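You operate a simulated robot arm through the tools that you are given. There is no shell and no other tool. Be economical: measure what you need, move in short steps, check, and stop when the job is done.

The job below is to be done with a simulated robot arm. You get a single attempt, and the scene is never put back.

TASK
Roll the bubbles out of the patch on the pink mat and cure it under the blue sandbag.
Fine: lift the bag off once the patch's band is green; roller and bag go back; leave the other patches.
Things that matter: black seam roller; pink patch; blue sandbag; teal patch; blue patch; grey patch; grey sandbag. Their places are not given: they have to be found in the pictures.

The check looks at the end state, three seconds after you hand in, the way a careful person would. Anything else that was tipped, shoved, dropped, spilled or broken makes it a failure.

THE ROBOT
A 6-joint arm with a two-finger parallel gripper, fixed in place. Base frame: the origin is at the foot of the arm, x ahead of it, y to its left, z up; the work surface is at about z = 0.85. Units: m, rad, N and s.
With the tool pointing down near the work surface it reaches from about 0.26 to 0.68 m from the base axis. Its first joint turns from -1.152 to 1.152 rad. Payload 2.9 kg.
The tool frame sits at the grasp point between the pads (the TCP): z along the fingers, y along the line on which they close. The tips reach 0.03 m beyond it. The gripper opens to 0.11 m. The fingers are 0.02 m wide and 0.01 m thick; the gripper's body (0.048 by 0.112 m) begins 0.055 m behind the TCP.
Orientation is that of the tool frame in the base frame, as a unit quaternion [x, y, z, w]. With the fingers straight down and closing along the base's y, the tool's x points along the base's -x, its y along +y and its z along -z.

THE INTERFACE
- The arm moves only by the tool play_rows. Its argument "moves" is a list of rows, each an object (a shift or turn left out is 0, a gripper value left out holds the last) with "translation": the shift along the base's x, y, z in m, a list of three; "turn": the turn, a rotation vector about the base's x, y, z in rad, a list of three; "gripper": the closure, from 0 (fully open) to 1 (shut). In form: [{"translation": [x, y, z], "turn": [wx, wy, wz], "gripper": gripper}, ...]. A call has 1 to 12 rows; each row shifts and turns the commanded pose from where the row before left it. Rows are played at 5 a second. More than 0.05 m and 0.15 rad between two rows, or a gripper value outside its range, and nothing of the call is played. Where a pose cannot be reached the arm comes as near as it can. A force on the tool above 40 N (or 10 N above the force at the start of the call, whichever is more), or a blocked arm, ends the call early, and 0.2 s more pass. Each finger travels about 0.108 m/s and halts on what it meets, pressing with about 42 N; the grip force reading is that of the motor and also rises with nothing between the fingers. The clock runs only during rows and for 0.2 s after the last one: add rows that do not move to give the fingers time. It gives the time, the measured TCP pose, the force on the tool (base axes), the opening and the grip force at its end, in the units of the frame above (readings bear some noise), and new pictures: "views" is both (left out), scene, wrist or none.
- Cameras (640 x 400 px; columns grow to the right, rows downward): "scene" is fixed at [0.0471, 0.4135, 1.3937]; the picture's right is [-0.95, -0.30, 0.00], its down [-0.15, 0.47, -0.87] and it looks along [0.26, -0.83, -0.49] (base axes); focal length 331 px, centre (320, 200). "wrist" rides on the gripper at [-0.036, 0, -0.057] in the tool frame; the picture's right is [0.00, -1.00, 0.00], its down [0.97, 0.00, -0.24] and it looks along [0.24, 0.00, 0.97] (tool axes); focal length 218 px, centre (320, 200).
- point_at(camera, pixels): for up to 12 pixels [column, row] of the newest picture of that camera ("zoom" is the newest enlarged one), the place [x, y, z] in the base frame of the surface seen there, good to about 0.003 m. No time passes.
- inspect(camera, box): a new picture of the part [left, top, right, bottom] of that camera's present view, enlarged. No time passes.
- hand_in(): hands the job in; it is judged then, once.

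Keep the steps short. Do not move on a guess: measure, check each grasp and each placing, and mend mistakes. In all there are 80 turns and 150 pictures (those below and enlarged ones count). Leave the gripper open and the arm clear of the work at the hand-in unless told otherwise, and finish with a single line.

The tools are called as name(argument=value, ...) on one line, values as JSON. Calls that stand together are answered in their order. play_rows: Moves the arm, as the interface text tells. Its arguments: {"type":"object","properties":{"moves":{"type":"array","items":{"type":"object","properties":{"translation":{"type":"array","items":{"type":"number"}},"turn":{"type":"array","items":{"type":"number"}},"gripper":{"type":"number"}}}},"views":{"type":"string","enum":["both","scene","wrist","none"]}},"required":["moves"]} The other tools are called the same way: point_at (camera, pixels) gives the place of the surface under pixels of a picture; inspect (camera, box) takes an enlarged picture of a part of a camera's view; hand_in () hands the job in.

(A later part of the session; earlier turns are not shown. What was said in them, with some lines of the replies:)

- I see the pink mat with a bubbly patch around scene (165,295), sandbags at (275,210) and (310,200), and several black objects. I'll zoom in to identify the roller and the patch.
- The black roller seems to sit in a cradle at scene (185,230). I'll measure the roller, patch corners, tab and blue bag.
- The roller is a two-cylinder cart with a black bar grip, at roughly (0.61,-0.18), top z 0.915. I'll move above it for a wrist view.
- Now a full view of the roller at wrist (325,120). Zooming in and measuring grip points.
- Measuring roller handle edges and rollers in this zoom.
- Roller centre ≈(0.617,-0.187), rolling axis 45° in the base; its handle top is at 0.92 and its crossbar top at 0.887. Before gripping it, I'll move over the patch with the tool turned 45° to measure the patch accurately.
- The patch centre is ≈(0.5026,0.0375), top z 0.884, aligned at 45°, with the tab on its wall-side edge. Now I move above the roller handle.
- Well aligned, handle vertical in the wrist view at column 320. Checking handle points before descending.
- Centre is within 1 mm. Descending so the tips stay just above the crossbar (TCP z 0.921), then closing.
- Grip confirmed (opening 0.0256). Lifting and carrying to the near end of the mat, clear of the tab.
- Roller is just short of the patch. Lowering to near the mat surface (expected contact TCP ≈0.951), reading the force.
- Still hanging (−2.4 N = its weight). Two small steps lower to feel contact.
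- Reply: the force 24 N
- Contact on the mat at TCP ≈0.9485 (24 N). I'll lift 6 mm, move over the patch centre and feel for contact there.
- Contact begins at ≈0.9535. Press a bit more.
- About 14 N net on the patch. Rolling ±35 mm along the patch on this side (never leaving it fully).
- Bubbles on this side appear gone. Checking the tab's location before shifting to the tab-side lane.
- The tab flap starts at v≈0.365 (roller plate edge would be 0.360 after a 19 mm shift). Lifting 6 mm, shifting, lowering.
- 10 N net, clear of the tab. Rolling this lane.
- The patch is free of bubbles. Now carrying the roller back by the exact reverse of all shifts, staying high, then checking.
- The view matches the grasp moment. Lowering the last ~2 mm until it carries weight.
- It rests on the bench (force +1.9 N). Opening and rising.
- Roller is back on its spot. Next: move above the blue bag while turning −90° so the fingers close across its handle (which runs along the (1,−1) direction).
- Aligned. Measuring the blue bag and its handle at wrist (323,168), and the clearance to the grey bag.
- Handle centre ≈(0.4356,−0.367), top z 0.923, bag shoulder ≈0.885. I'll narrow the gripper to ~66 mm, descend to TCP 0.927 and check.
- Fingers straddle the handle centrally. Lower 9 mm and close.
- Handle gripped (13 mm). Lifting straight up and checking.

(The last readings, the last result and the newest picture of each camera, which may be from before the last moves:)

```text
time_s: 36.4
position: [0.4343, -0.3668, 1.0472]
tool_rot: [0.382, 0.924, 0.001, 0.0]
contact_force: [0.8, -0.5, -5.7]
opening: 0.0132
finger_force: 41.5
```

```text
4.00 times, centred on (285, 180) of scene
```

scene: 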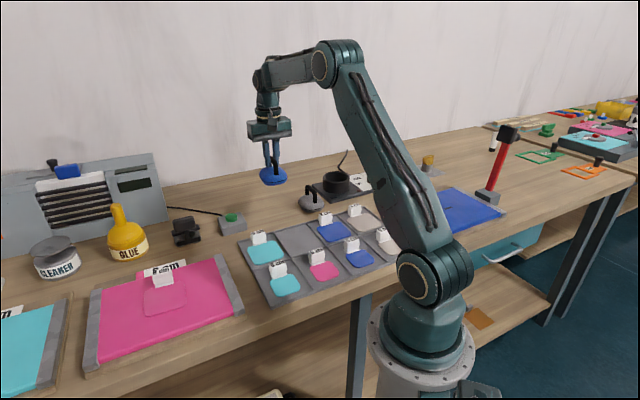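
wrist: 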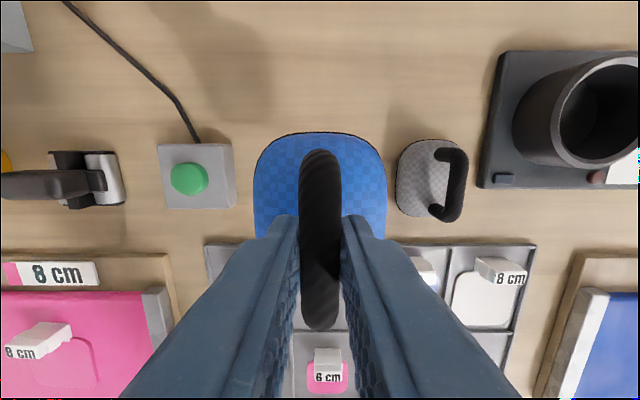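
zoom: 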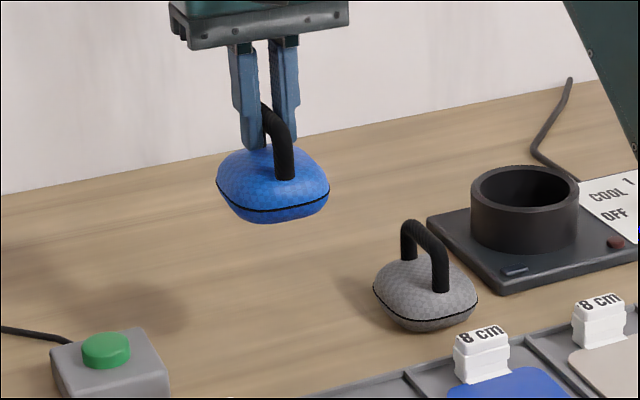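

The bag hangs cleanly (≈0.55 kg), ≈71×80 mm. I'll turn it +90° so its narrow side faces the tab, and carry it over the patch.

play_rows(moves=[{"translation": [0.006, 0.0369, 0], "turn": [0, 0, 0.1428]}, {"translation": [0.006, 0.0369, 0], "turn": [0, 0, 0.1428]}, {"translation": [0.006, 0.0369, 0], "turn": [0, 0, 0.1428]}, {"translation": [0.006, 0.0369, 0], "turn": [0, 0, 0.1428]}, {"translation": [0.006, 0.0369, 0], "turn": [0, 0, 0.1428]}, {"translation": [0.006, 0.0369, 0], "turn": [0, 0, 0.1428]}, {"translation": [0.006, 0.0369, 0], "turn": [0, 0, 0.1428]}, {"translation": [0.006, 0.0369, 0], "turn": [0, 0, 0.1428]}, {"translation": [0.006, 0.0369, 0], "turn": [0, 0, 0.1428]}, {"translation": [0.006, 0.0369, 0], "turn": [0, 0, 0.1428]}, {"translation": [0.006, 0.0369, 0], "turn": [0, 0, 0.1428]}, {}], views="both")

```text
time_s: 39.0
position: [0.5013, 0.0373, 1.0472]
tool_rot: [-0.384, 0.923, 0.0, 0.0]
contact_force: [-0.6, -0.1, -6.0]
opening: 0.0134
finger_force: 42.0
```

scene: 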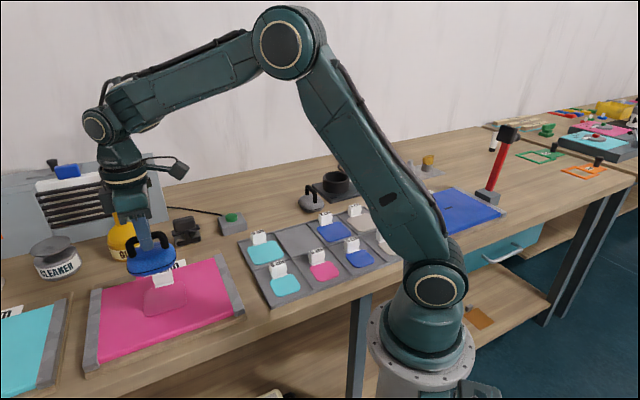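
wrist: 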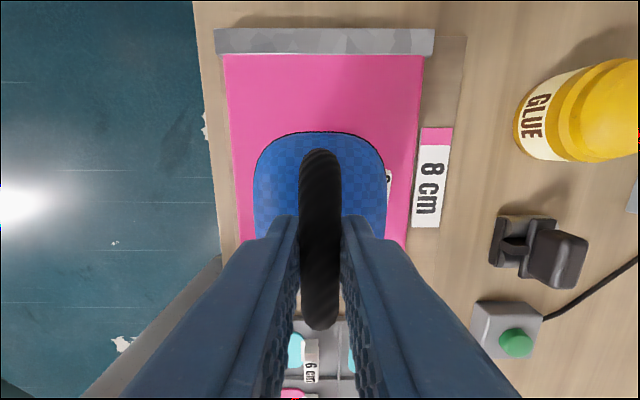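

Over the patch. Lowering to ~1 cm above it, nudging 2 mm away from the tab, to verify clearance.

play_rows(moves=[{"translation": [-0.0012, 0.0018, -0.03]}, {"translation": [0, 0, -0.03]}, {"translation": [0, 0, -0.015]}, {}, {}], views="both")

inspect(camera="scene", box=[110, 230, 240, 340])

inspect(camera="wrist", box=[230, 80, 470, 260])

```text
time_s: 40.2
position: [0.4988, 0.0381, 0.9714]
tool_rot: [-0.384, 0.923, 0.0, 0.0]
contact_force: [-0.4, 0.5, -4.8]
opening: 0.0134
finger_force: 41.8
```

scene: 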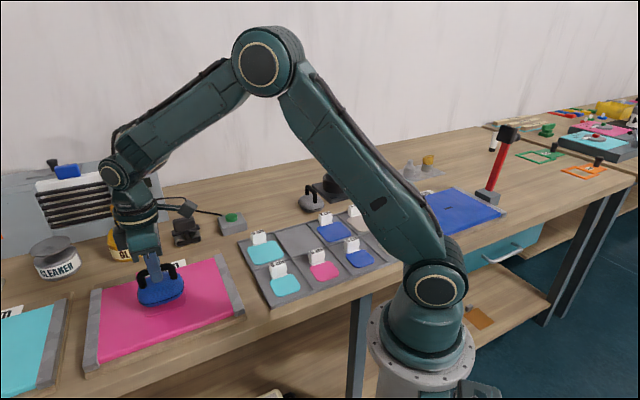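
wrist: 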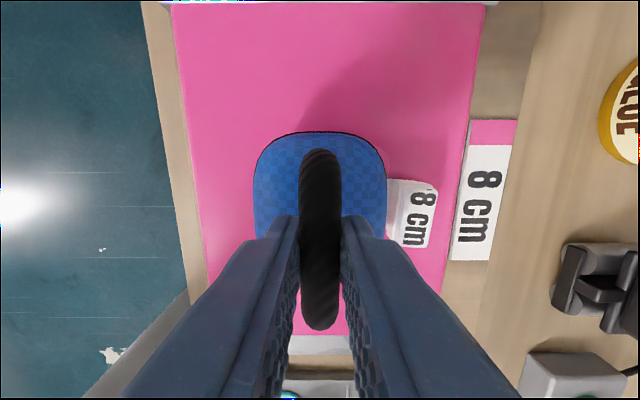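

```text
3.64 times, centred on (175, 285) of scene
```

zoom: 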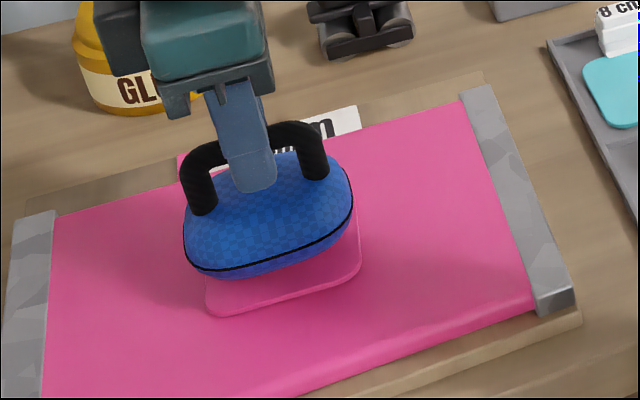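

```text
2.22 times, centred on (350, 170) of wrist
```

zoom: 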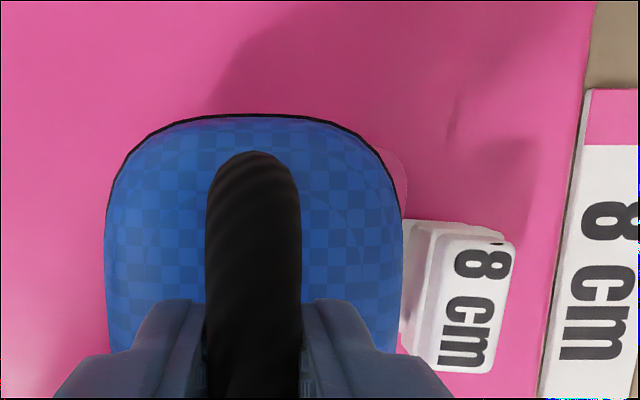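

Clear of the tab. Lowering to contact (expected TCP ≈0.960).

play_rows(moves=[{"translation": [0, 0, -0.008]}, {}, {"translation": [0, 0, -0.0015]}, {}], views="none")

play_rows(moves=[{"translation": [0, 0, -0.0012]}, {}], views="none")

```text
time_s: 41.2
position: [0.4988, 0.0391, 0.963]
tool_rot: [-0.384, 0.923, 0.0, -0.001]
contact_force: [0.0, 0.4, -5.6]
opening: 0.0132
finger_force: 42.5
```

```text
time_s: 41.8
position: [0.4982, 0.0392, 0.962]
tool_rot: [-0.383, 0.924, 0.001, 0.0]
contact_force: [0.1, -0.5, -5.7]
opening: 0.0133
finger_force: 41.9
```

play_rows(moves=[{"translation": [0, 0, -0.0012]}, {}, {}], views="none")

play_rows(moves=[{"translation": [0, 0, -0.0008]}, {}, {}], views="none")

```text
time_s: 42.6
position: [0.499, 0.041, 0.9605]
tool_rot: [-0.383, 0.924, 0.0, 0.0]
contact_force: [0.4, 0.0, -4.9]
opening: 0.0134
finger_force: 42.4
```

```text
time_s: 43.4
position: [0.5003, 0.0402, 0.9606]
tool_rot: [-0.384, 0.923, 0.0, 0.0]
contact_force: [-0.3, 0.3, -4.8]
opening: 0.0132
finger_force: 42.1
```

Still hanging; a bit further.

play_rows(moves=[{"translation": [0, 0, -0.0008]}, {}, {}], views="none")

play_rows(moves=[{"translation": [0, 0, -0.0008]}, {}, {}], views="none")

```text
time_s: 44.2
position: [0.4993, 0.0413, 0.9594]
tool_rot: [-0.384, 0.923, 0.001, 0.0]
contact_force: [-1.0, -1.5, -2.1]
opening: 0.0135
finger_force: 42.4
```

```text
time_s: 45.0
position: [0.5004, 0.041, 0.9589]
tool_rot: [-0.383, 0.924, 0.0, 0.0]
contact_force: [-1.6, -0.3, 4.2]
opening: 0.0132
finger_force: 41.8
```

The bag now rests on the patch. Opening partially, rising clear, and looking for the band.

play_rows(moves=[{"gripper": 0.6}, {"gripper": 0.45}, {}, {"translation": [0, 0, 0.03]}, {"translation": [0, 0, 0.045]}, {"translation": [0, 0, 0.045]}, {}], views="both")

inspect(camera="scene", box=[110, 230, 240, 340])

inspect(camera="wrist", box=[230, 80, 470, 260])

```text
time_s: 46.6
position: [0.5006, 0.0389, 1.0758]
tool_rot: [-0.384, 0.923, 0.0, 0.001]
contact_force: [0.5, -0.1, -0.1]
opening: 0.0606
finger_force: 0.1
```

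scene: 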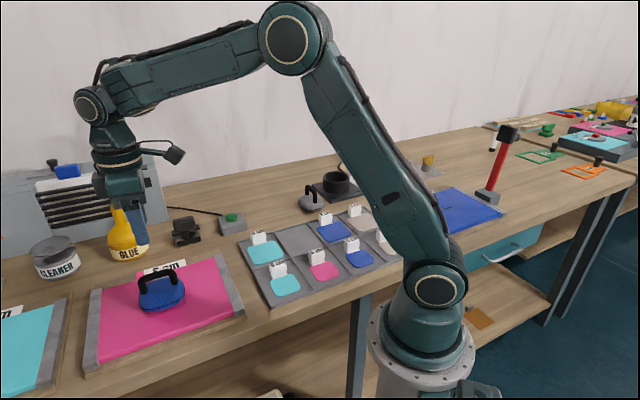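
wrist: 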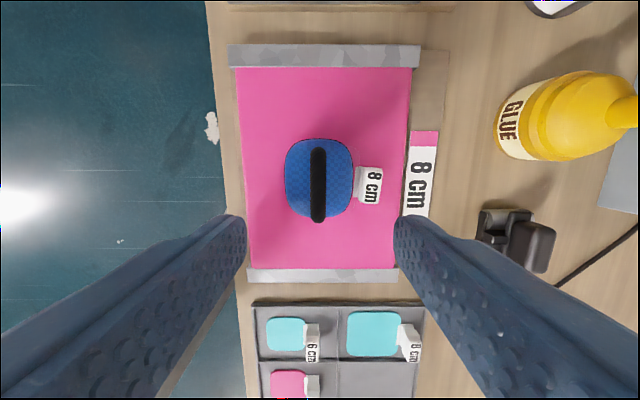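

```text
3.64 times, centred on (175, 285) of scene
```

zoom: 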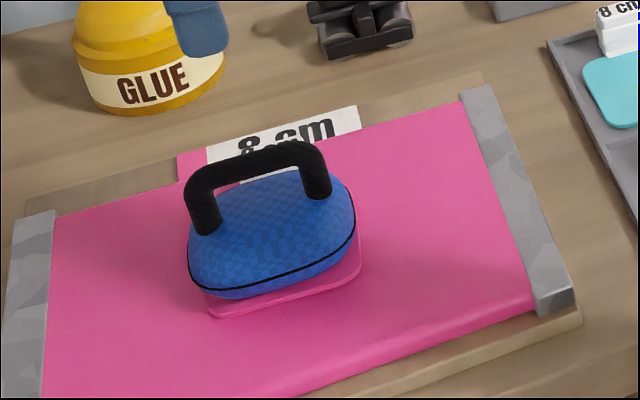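

```text
2.22 times, centred on (350, 170) of wrist
```

zoom: 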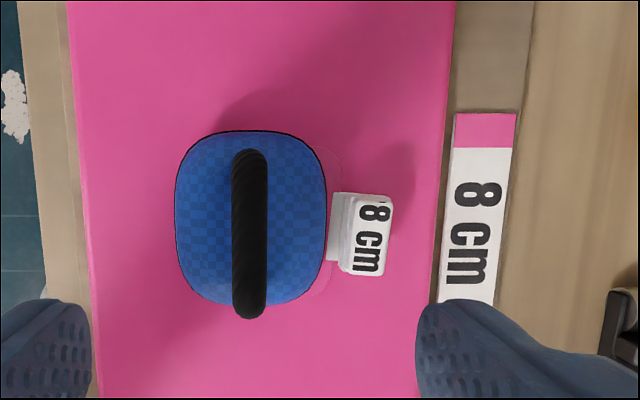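

The bag sits squarely. No coloured band visible yet; waiting and watching.

play_rows(moves=[{}, {}, {}, {}, {}, {}, {}, {}, {}, {}, {}, {}], views="none")

play_rows(moves=[{}, {}, {}, {}, {}, {}, {}, {}, {}, {}, {}, {}], views="none")

inspect(camera="wrist", box=[270, 110, 430, 240])

inspect(camera="scene", box=[110, 250, 220, 330])

```text
time_s: 49.2
position: [0.501, 0.0389, 1.076]
tool_rot: [-0.384, 0.924, 0.0, 0.0]
contact_force: [-0.8, 0.0, -0.3]
opening: 0.0606
finger_force: 0.0
```

```text
time_s: 51.8
position: [0.5025, 0.0391, 1.0755]
tool_rot: [-0.383, 0.924, -0.001, 0.0]
contact_force: [-0.6, -0.2, 0.3]
opening: 0.0606
finger_force: 0.1
```

```text
3.08 times, centred on (350, 175) of wrist
```

zoom: 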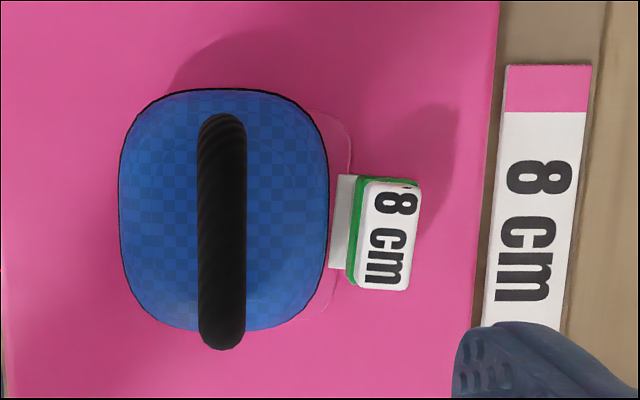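

```text
5.00 times, centred on (165, 290) of scene
```

zoom: 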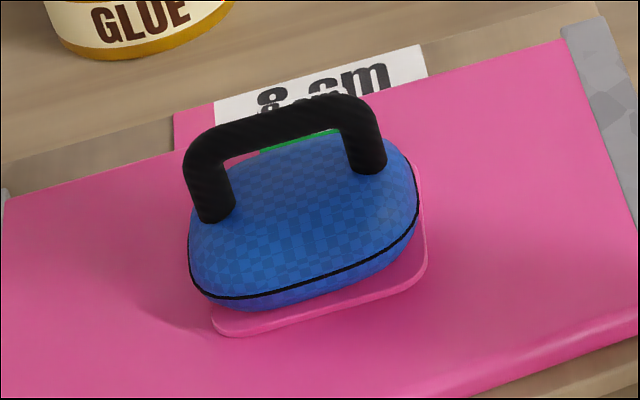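

The tab's band is green. Lifting the bag off promptly: descend to the same grip pose and close.

play_rows(moves=[{"translation": [0, 0, -0.045]}, {"translation": [0, 0, -0.045]}, {"translation": [0, 0, -0.0295]}, {}, {"gripper": 0.8}, {"gripper": 1.0}, {}, {}], views="none")

play_rows(moves=[{"translation": [0, 0, 0.02]}, {"translation": [0, 0, 0.035]}, {"translation": [0, 0, 0.034]}, {}], views="both")

```text
time_s: 53.6
position: [0.5006, 0.0393, 0.9564]
tool_rot: [-0.384, 0.923, 0.001, 0.0]
contact_force: [-0.6, 2.4, -0.5]
opening: 0.013
finger_force: 43.0
```

```text
time_s: 54.6
position: [0.4979, 0.0409, 1.0478]
tool_rot: [-0.383, 0.924, 0.0, 0.0]
contact_force: [0.1, 0.2, -4.9]
opening: 0.013
finger_force: 41.9
```

scene: 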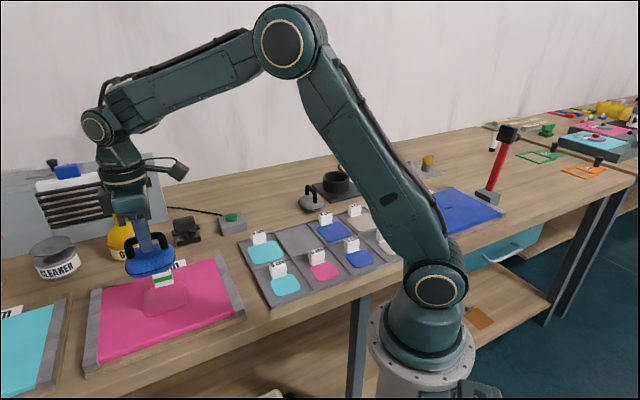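
wrist: 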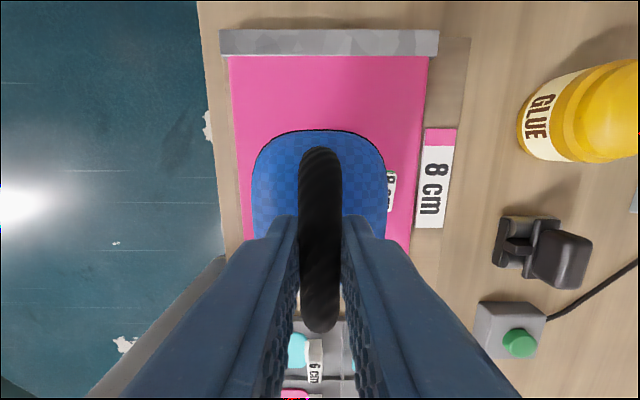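

Bag off; the band stays green. Carrying the bag back along the reverse path with the −90° turn.

play_rows(moves=[{"translation": [-0.00589, -0.03706, 0], "turn": [0, 0, -0.1428]}, {"translation": [-0.00589, -0.03706, 0], "turn": [0, 0, -0.1428]}, {"translation": [-0.00589, -0.03706, 0], "turn": [0, 0, -0.1428]}, {"translation": [-0.00589, -0.03706, 0], "turn": [0, 0, -0.1428]}, {"translation": [-0.00589, -0.03706, 0], "turn": [0, 0, -0.1428]}, {"translation": [-0.00589, -0.03706, 0], "turn": [0, 0, -0.1428]}, {"translation": [-0.00589, -0.03706, 0], "turn": [0, 0, -0.1428]}, {"translation": [-0.00589, -0.03706, 0], "turn": [0, 0, -0.1428]}, {"translation": [-0.00589, -0.03706, 0], "turn": [0, 0, -0.1428]}, {"translation": [-0.00589, -0.03706, 0], "turn": [0, 0, -0.1428]}, {"translation": [-0.00589, -0.03706, 0], "turn": [0, 0, -0.1428]}, {}], views="both")

inspect(camera="scene", box=[110, 250, 220, 330])

```text
time_s: 57.2
position: [0.4337, -0.3706, 1.0447]
tool_rot: [0.382, 0.924, 0.001, 0.0]
contact_force: [-0.2, 1.0, -4.8]
opening: 0.0132
finger_force: 42.1
```

scene: 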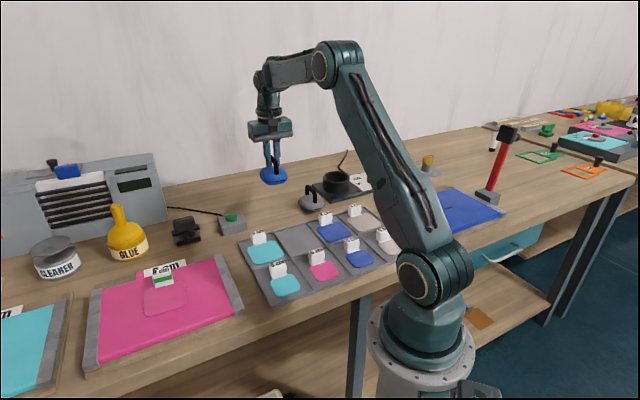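
wrist: 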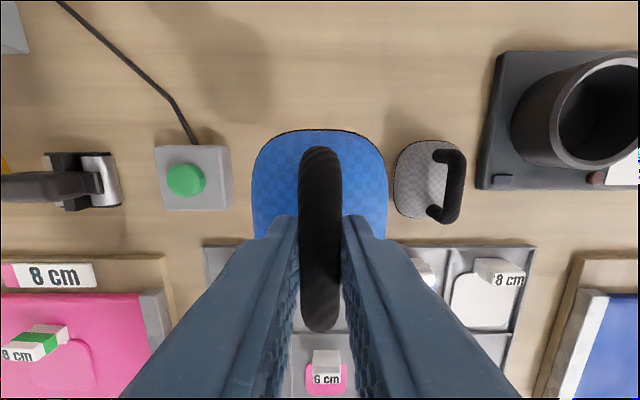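

```text
5.00 times, centred on (165, 290) of scene
```

zoom: 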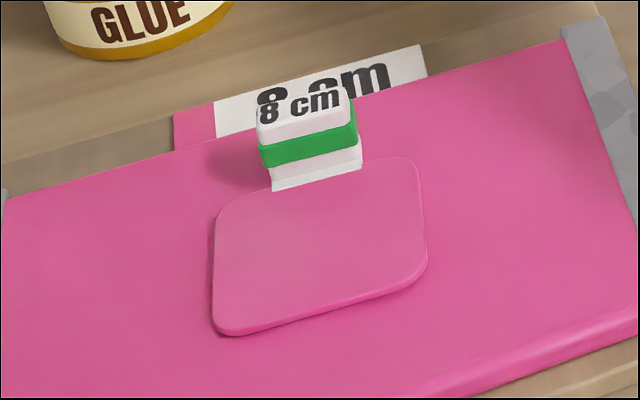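

Patch smooth with a green band. I'm ~3.5 mm off the bag's start (measured y −0.3706 vs −0.3668; picture agrees), so I correct that and lower.

play_rows(moves=[{"translation": [0.0007, 0.0035, -0.03]}, {"translation": [0, 0, -0.045]}, {"translation": [0, 0, -0.035]}, {}, {"translation": [0, 0, -0.005]}, {}, {}], views="both")

```text
time_s: 58.8
position: [0.4358, -0.3634, 0.9317]
tool_rot: [0.382, 0.924, 0.001, 0.0]
contact_force: [0.4, 0.8, -5.7]
opening: 0.0131
finger_force: 41.8
```

scene: 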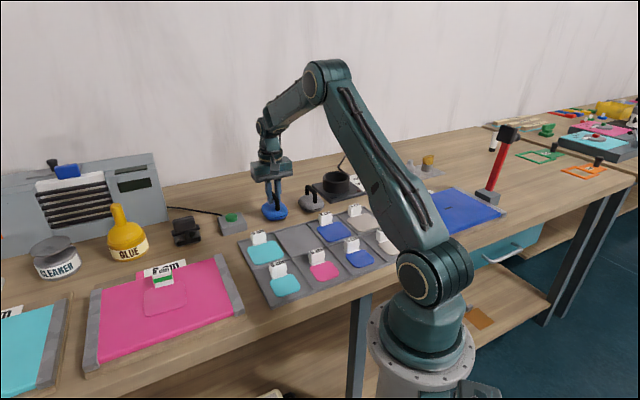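
wrist: 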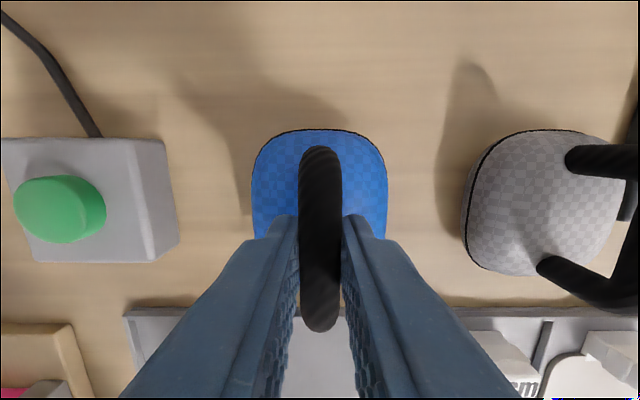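

Matches the original picture within ~1 mm. Lowering gently to contact.

play_rows(moves=[{"translation": [0, -0.001, -0.003]}, {}, {"translation": [0, 0, -0.001]}, {}], views="none")

play_rows(moves=[{"translation": [0, 0, -0.0008]}, {}], views="none")

```text
time_s: 59.8
position: [0.435, -0.3651, 0.9282]
tool_rot: [0.382, 0.924, 0.0, 0.0]
contact_force: [-1.3, -0.4, -5.4]
opening: 0.0134
finger_force: 41.8
```

```text
time_s: 60.4
position: [0.4356, -0.3647, 0.9281]
tool_rot: [0.382, 0.924, 0.001, -0.001]
contact_force: [0.6, 0.0, -5.1]
opening: 0.0133
finger_force: 41.2
```

play_rows(moves=[{"translation": [0, 0, -0.0009]}, {}, {}], views="none")

play_rows(moves=[{"translation": [0, 0, -0.0006]}, {}, {}], views="none")

```text
time_s: 61.2
position: [0.4359, -0.3659, 0.9264]
tool_rot: [0.382, 0.924, 0.0, -0.001]
contact_force: [-0.8, -0.3, -5.7]
opening: 0.0134
finger_force: 41.6
```

```text
time_s: 62.0
position: [0.4355, -0.3657, 0.9267]
tool_rot: [0.383, 0.924, 0.0, 0.0]
contact_force: [0.1, 0.1, -5.1]
opening: 0.0132
finger_force: 41.6
```

play_rows(moves=[{"translation": [0, 0, -0.0008]}, {}, {}], views="none")

play_rows(moves=[{"translation": [0, 0, -0.0008]}, {}, {}], views="none")

```text
time_s: 62.8
position: [0.4344, -0.3644, 0.925]
tool_rot: [0.382, 0.924, 0.0, 0.0]
contact_force: [0.0, -0.1, -5.3]
opening: 0.0133
finger_force: 42.8
```

```text
time_s: 63.6
position: [0.4354, -0.3638, 0.9248]
tool_rot: [0.382, 0.924, 0.001, 0.0]
contact_force: [-0.1, 4.9, 4.1]
opening: 0.0134
finger_force: 42.0
```

Contact (force went from −5 to +4 N). Opening partly and rising.

play_rows(moves=[{"gripper": 0.6}, {"gripper": 0.4}, {}, {}, {"translation": [0, 0, 0.03]}, {"translation": [0, 0, 0.045]}, {"translation": [0, 0, 0.045]}, {"translation": [0, 0, 0.035], "gripper": 0}, {}, {}], views="both")

inspect(camera="scene", box=[100, 170, 340, 330])

point_at(camera="wrist", pixels=[[323, 142], [323, 168], [324, 194]])

```text
time_s: 65.8
position: [0.4334, -0.3641, 1.078]
tool_rot: [0.382, 0.924, 0.0, 0.0]
contact_force: [-0.5, 0.0, 0.1]
opening: 0.11
finger_force: 0.1
```

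scene: 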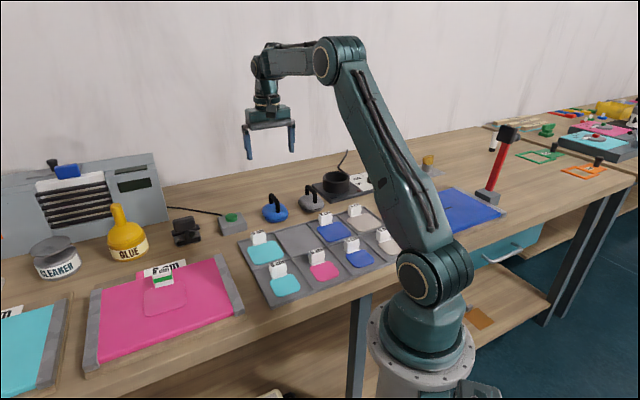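
wrist: 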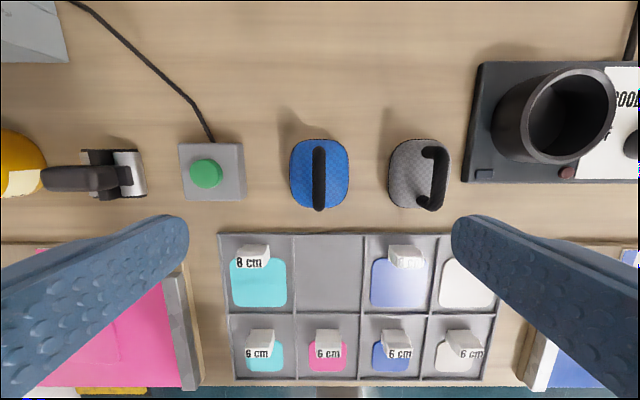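

```text
2.50 times, centred on (220, 250) of scene
```

zoom: 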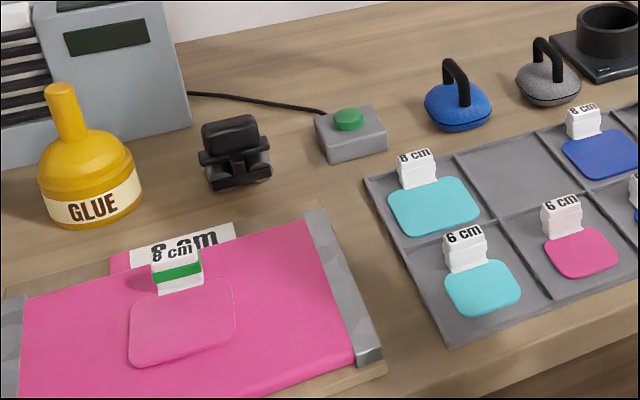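

```text
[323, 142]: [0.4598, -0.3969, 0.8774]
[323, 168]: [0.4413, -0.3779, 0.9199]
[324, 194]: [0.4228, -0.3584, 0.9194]
```

Roller and blue bag are back on their spots, the patch is smooth with a green band, and the other patches and grey bag are untouched. The gripper is open and clear, so I'm handing in.

hand_in()

```text
The job is handed in.
```

The patch on the pink mat is rolled free of bubbles and cured (its band is green), the roller and blue sandbag are back in place, the other patches were left alone, and the job is handed in.
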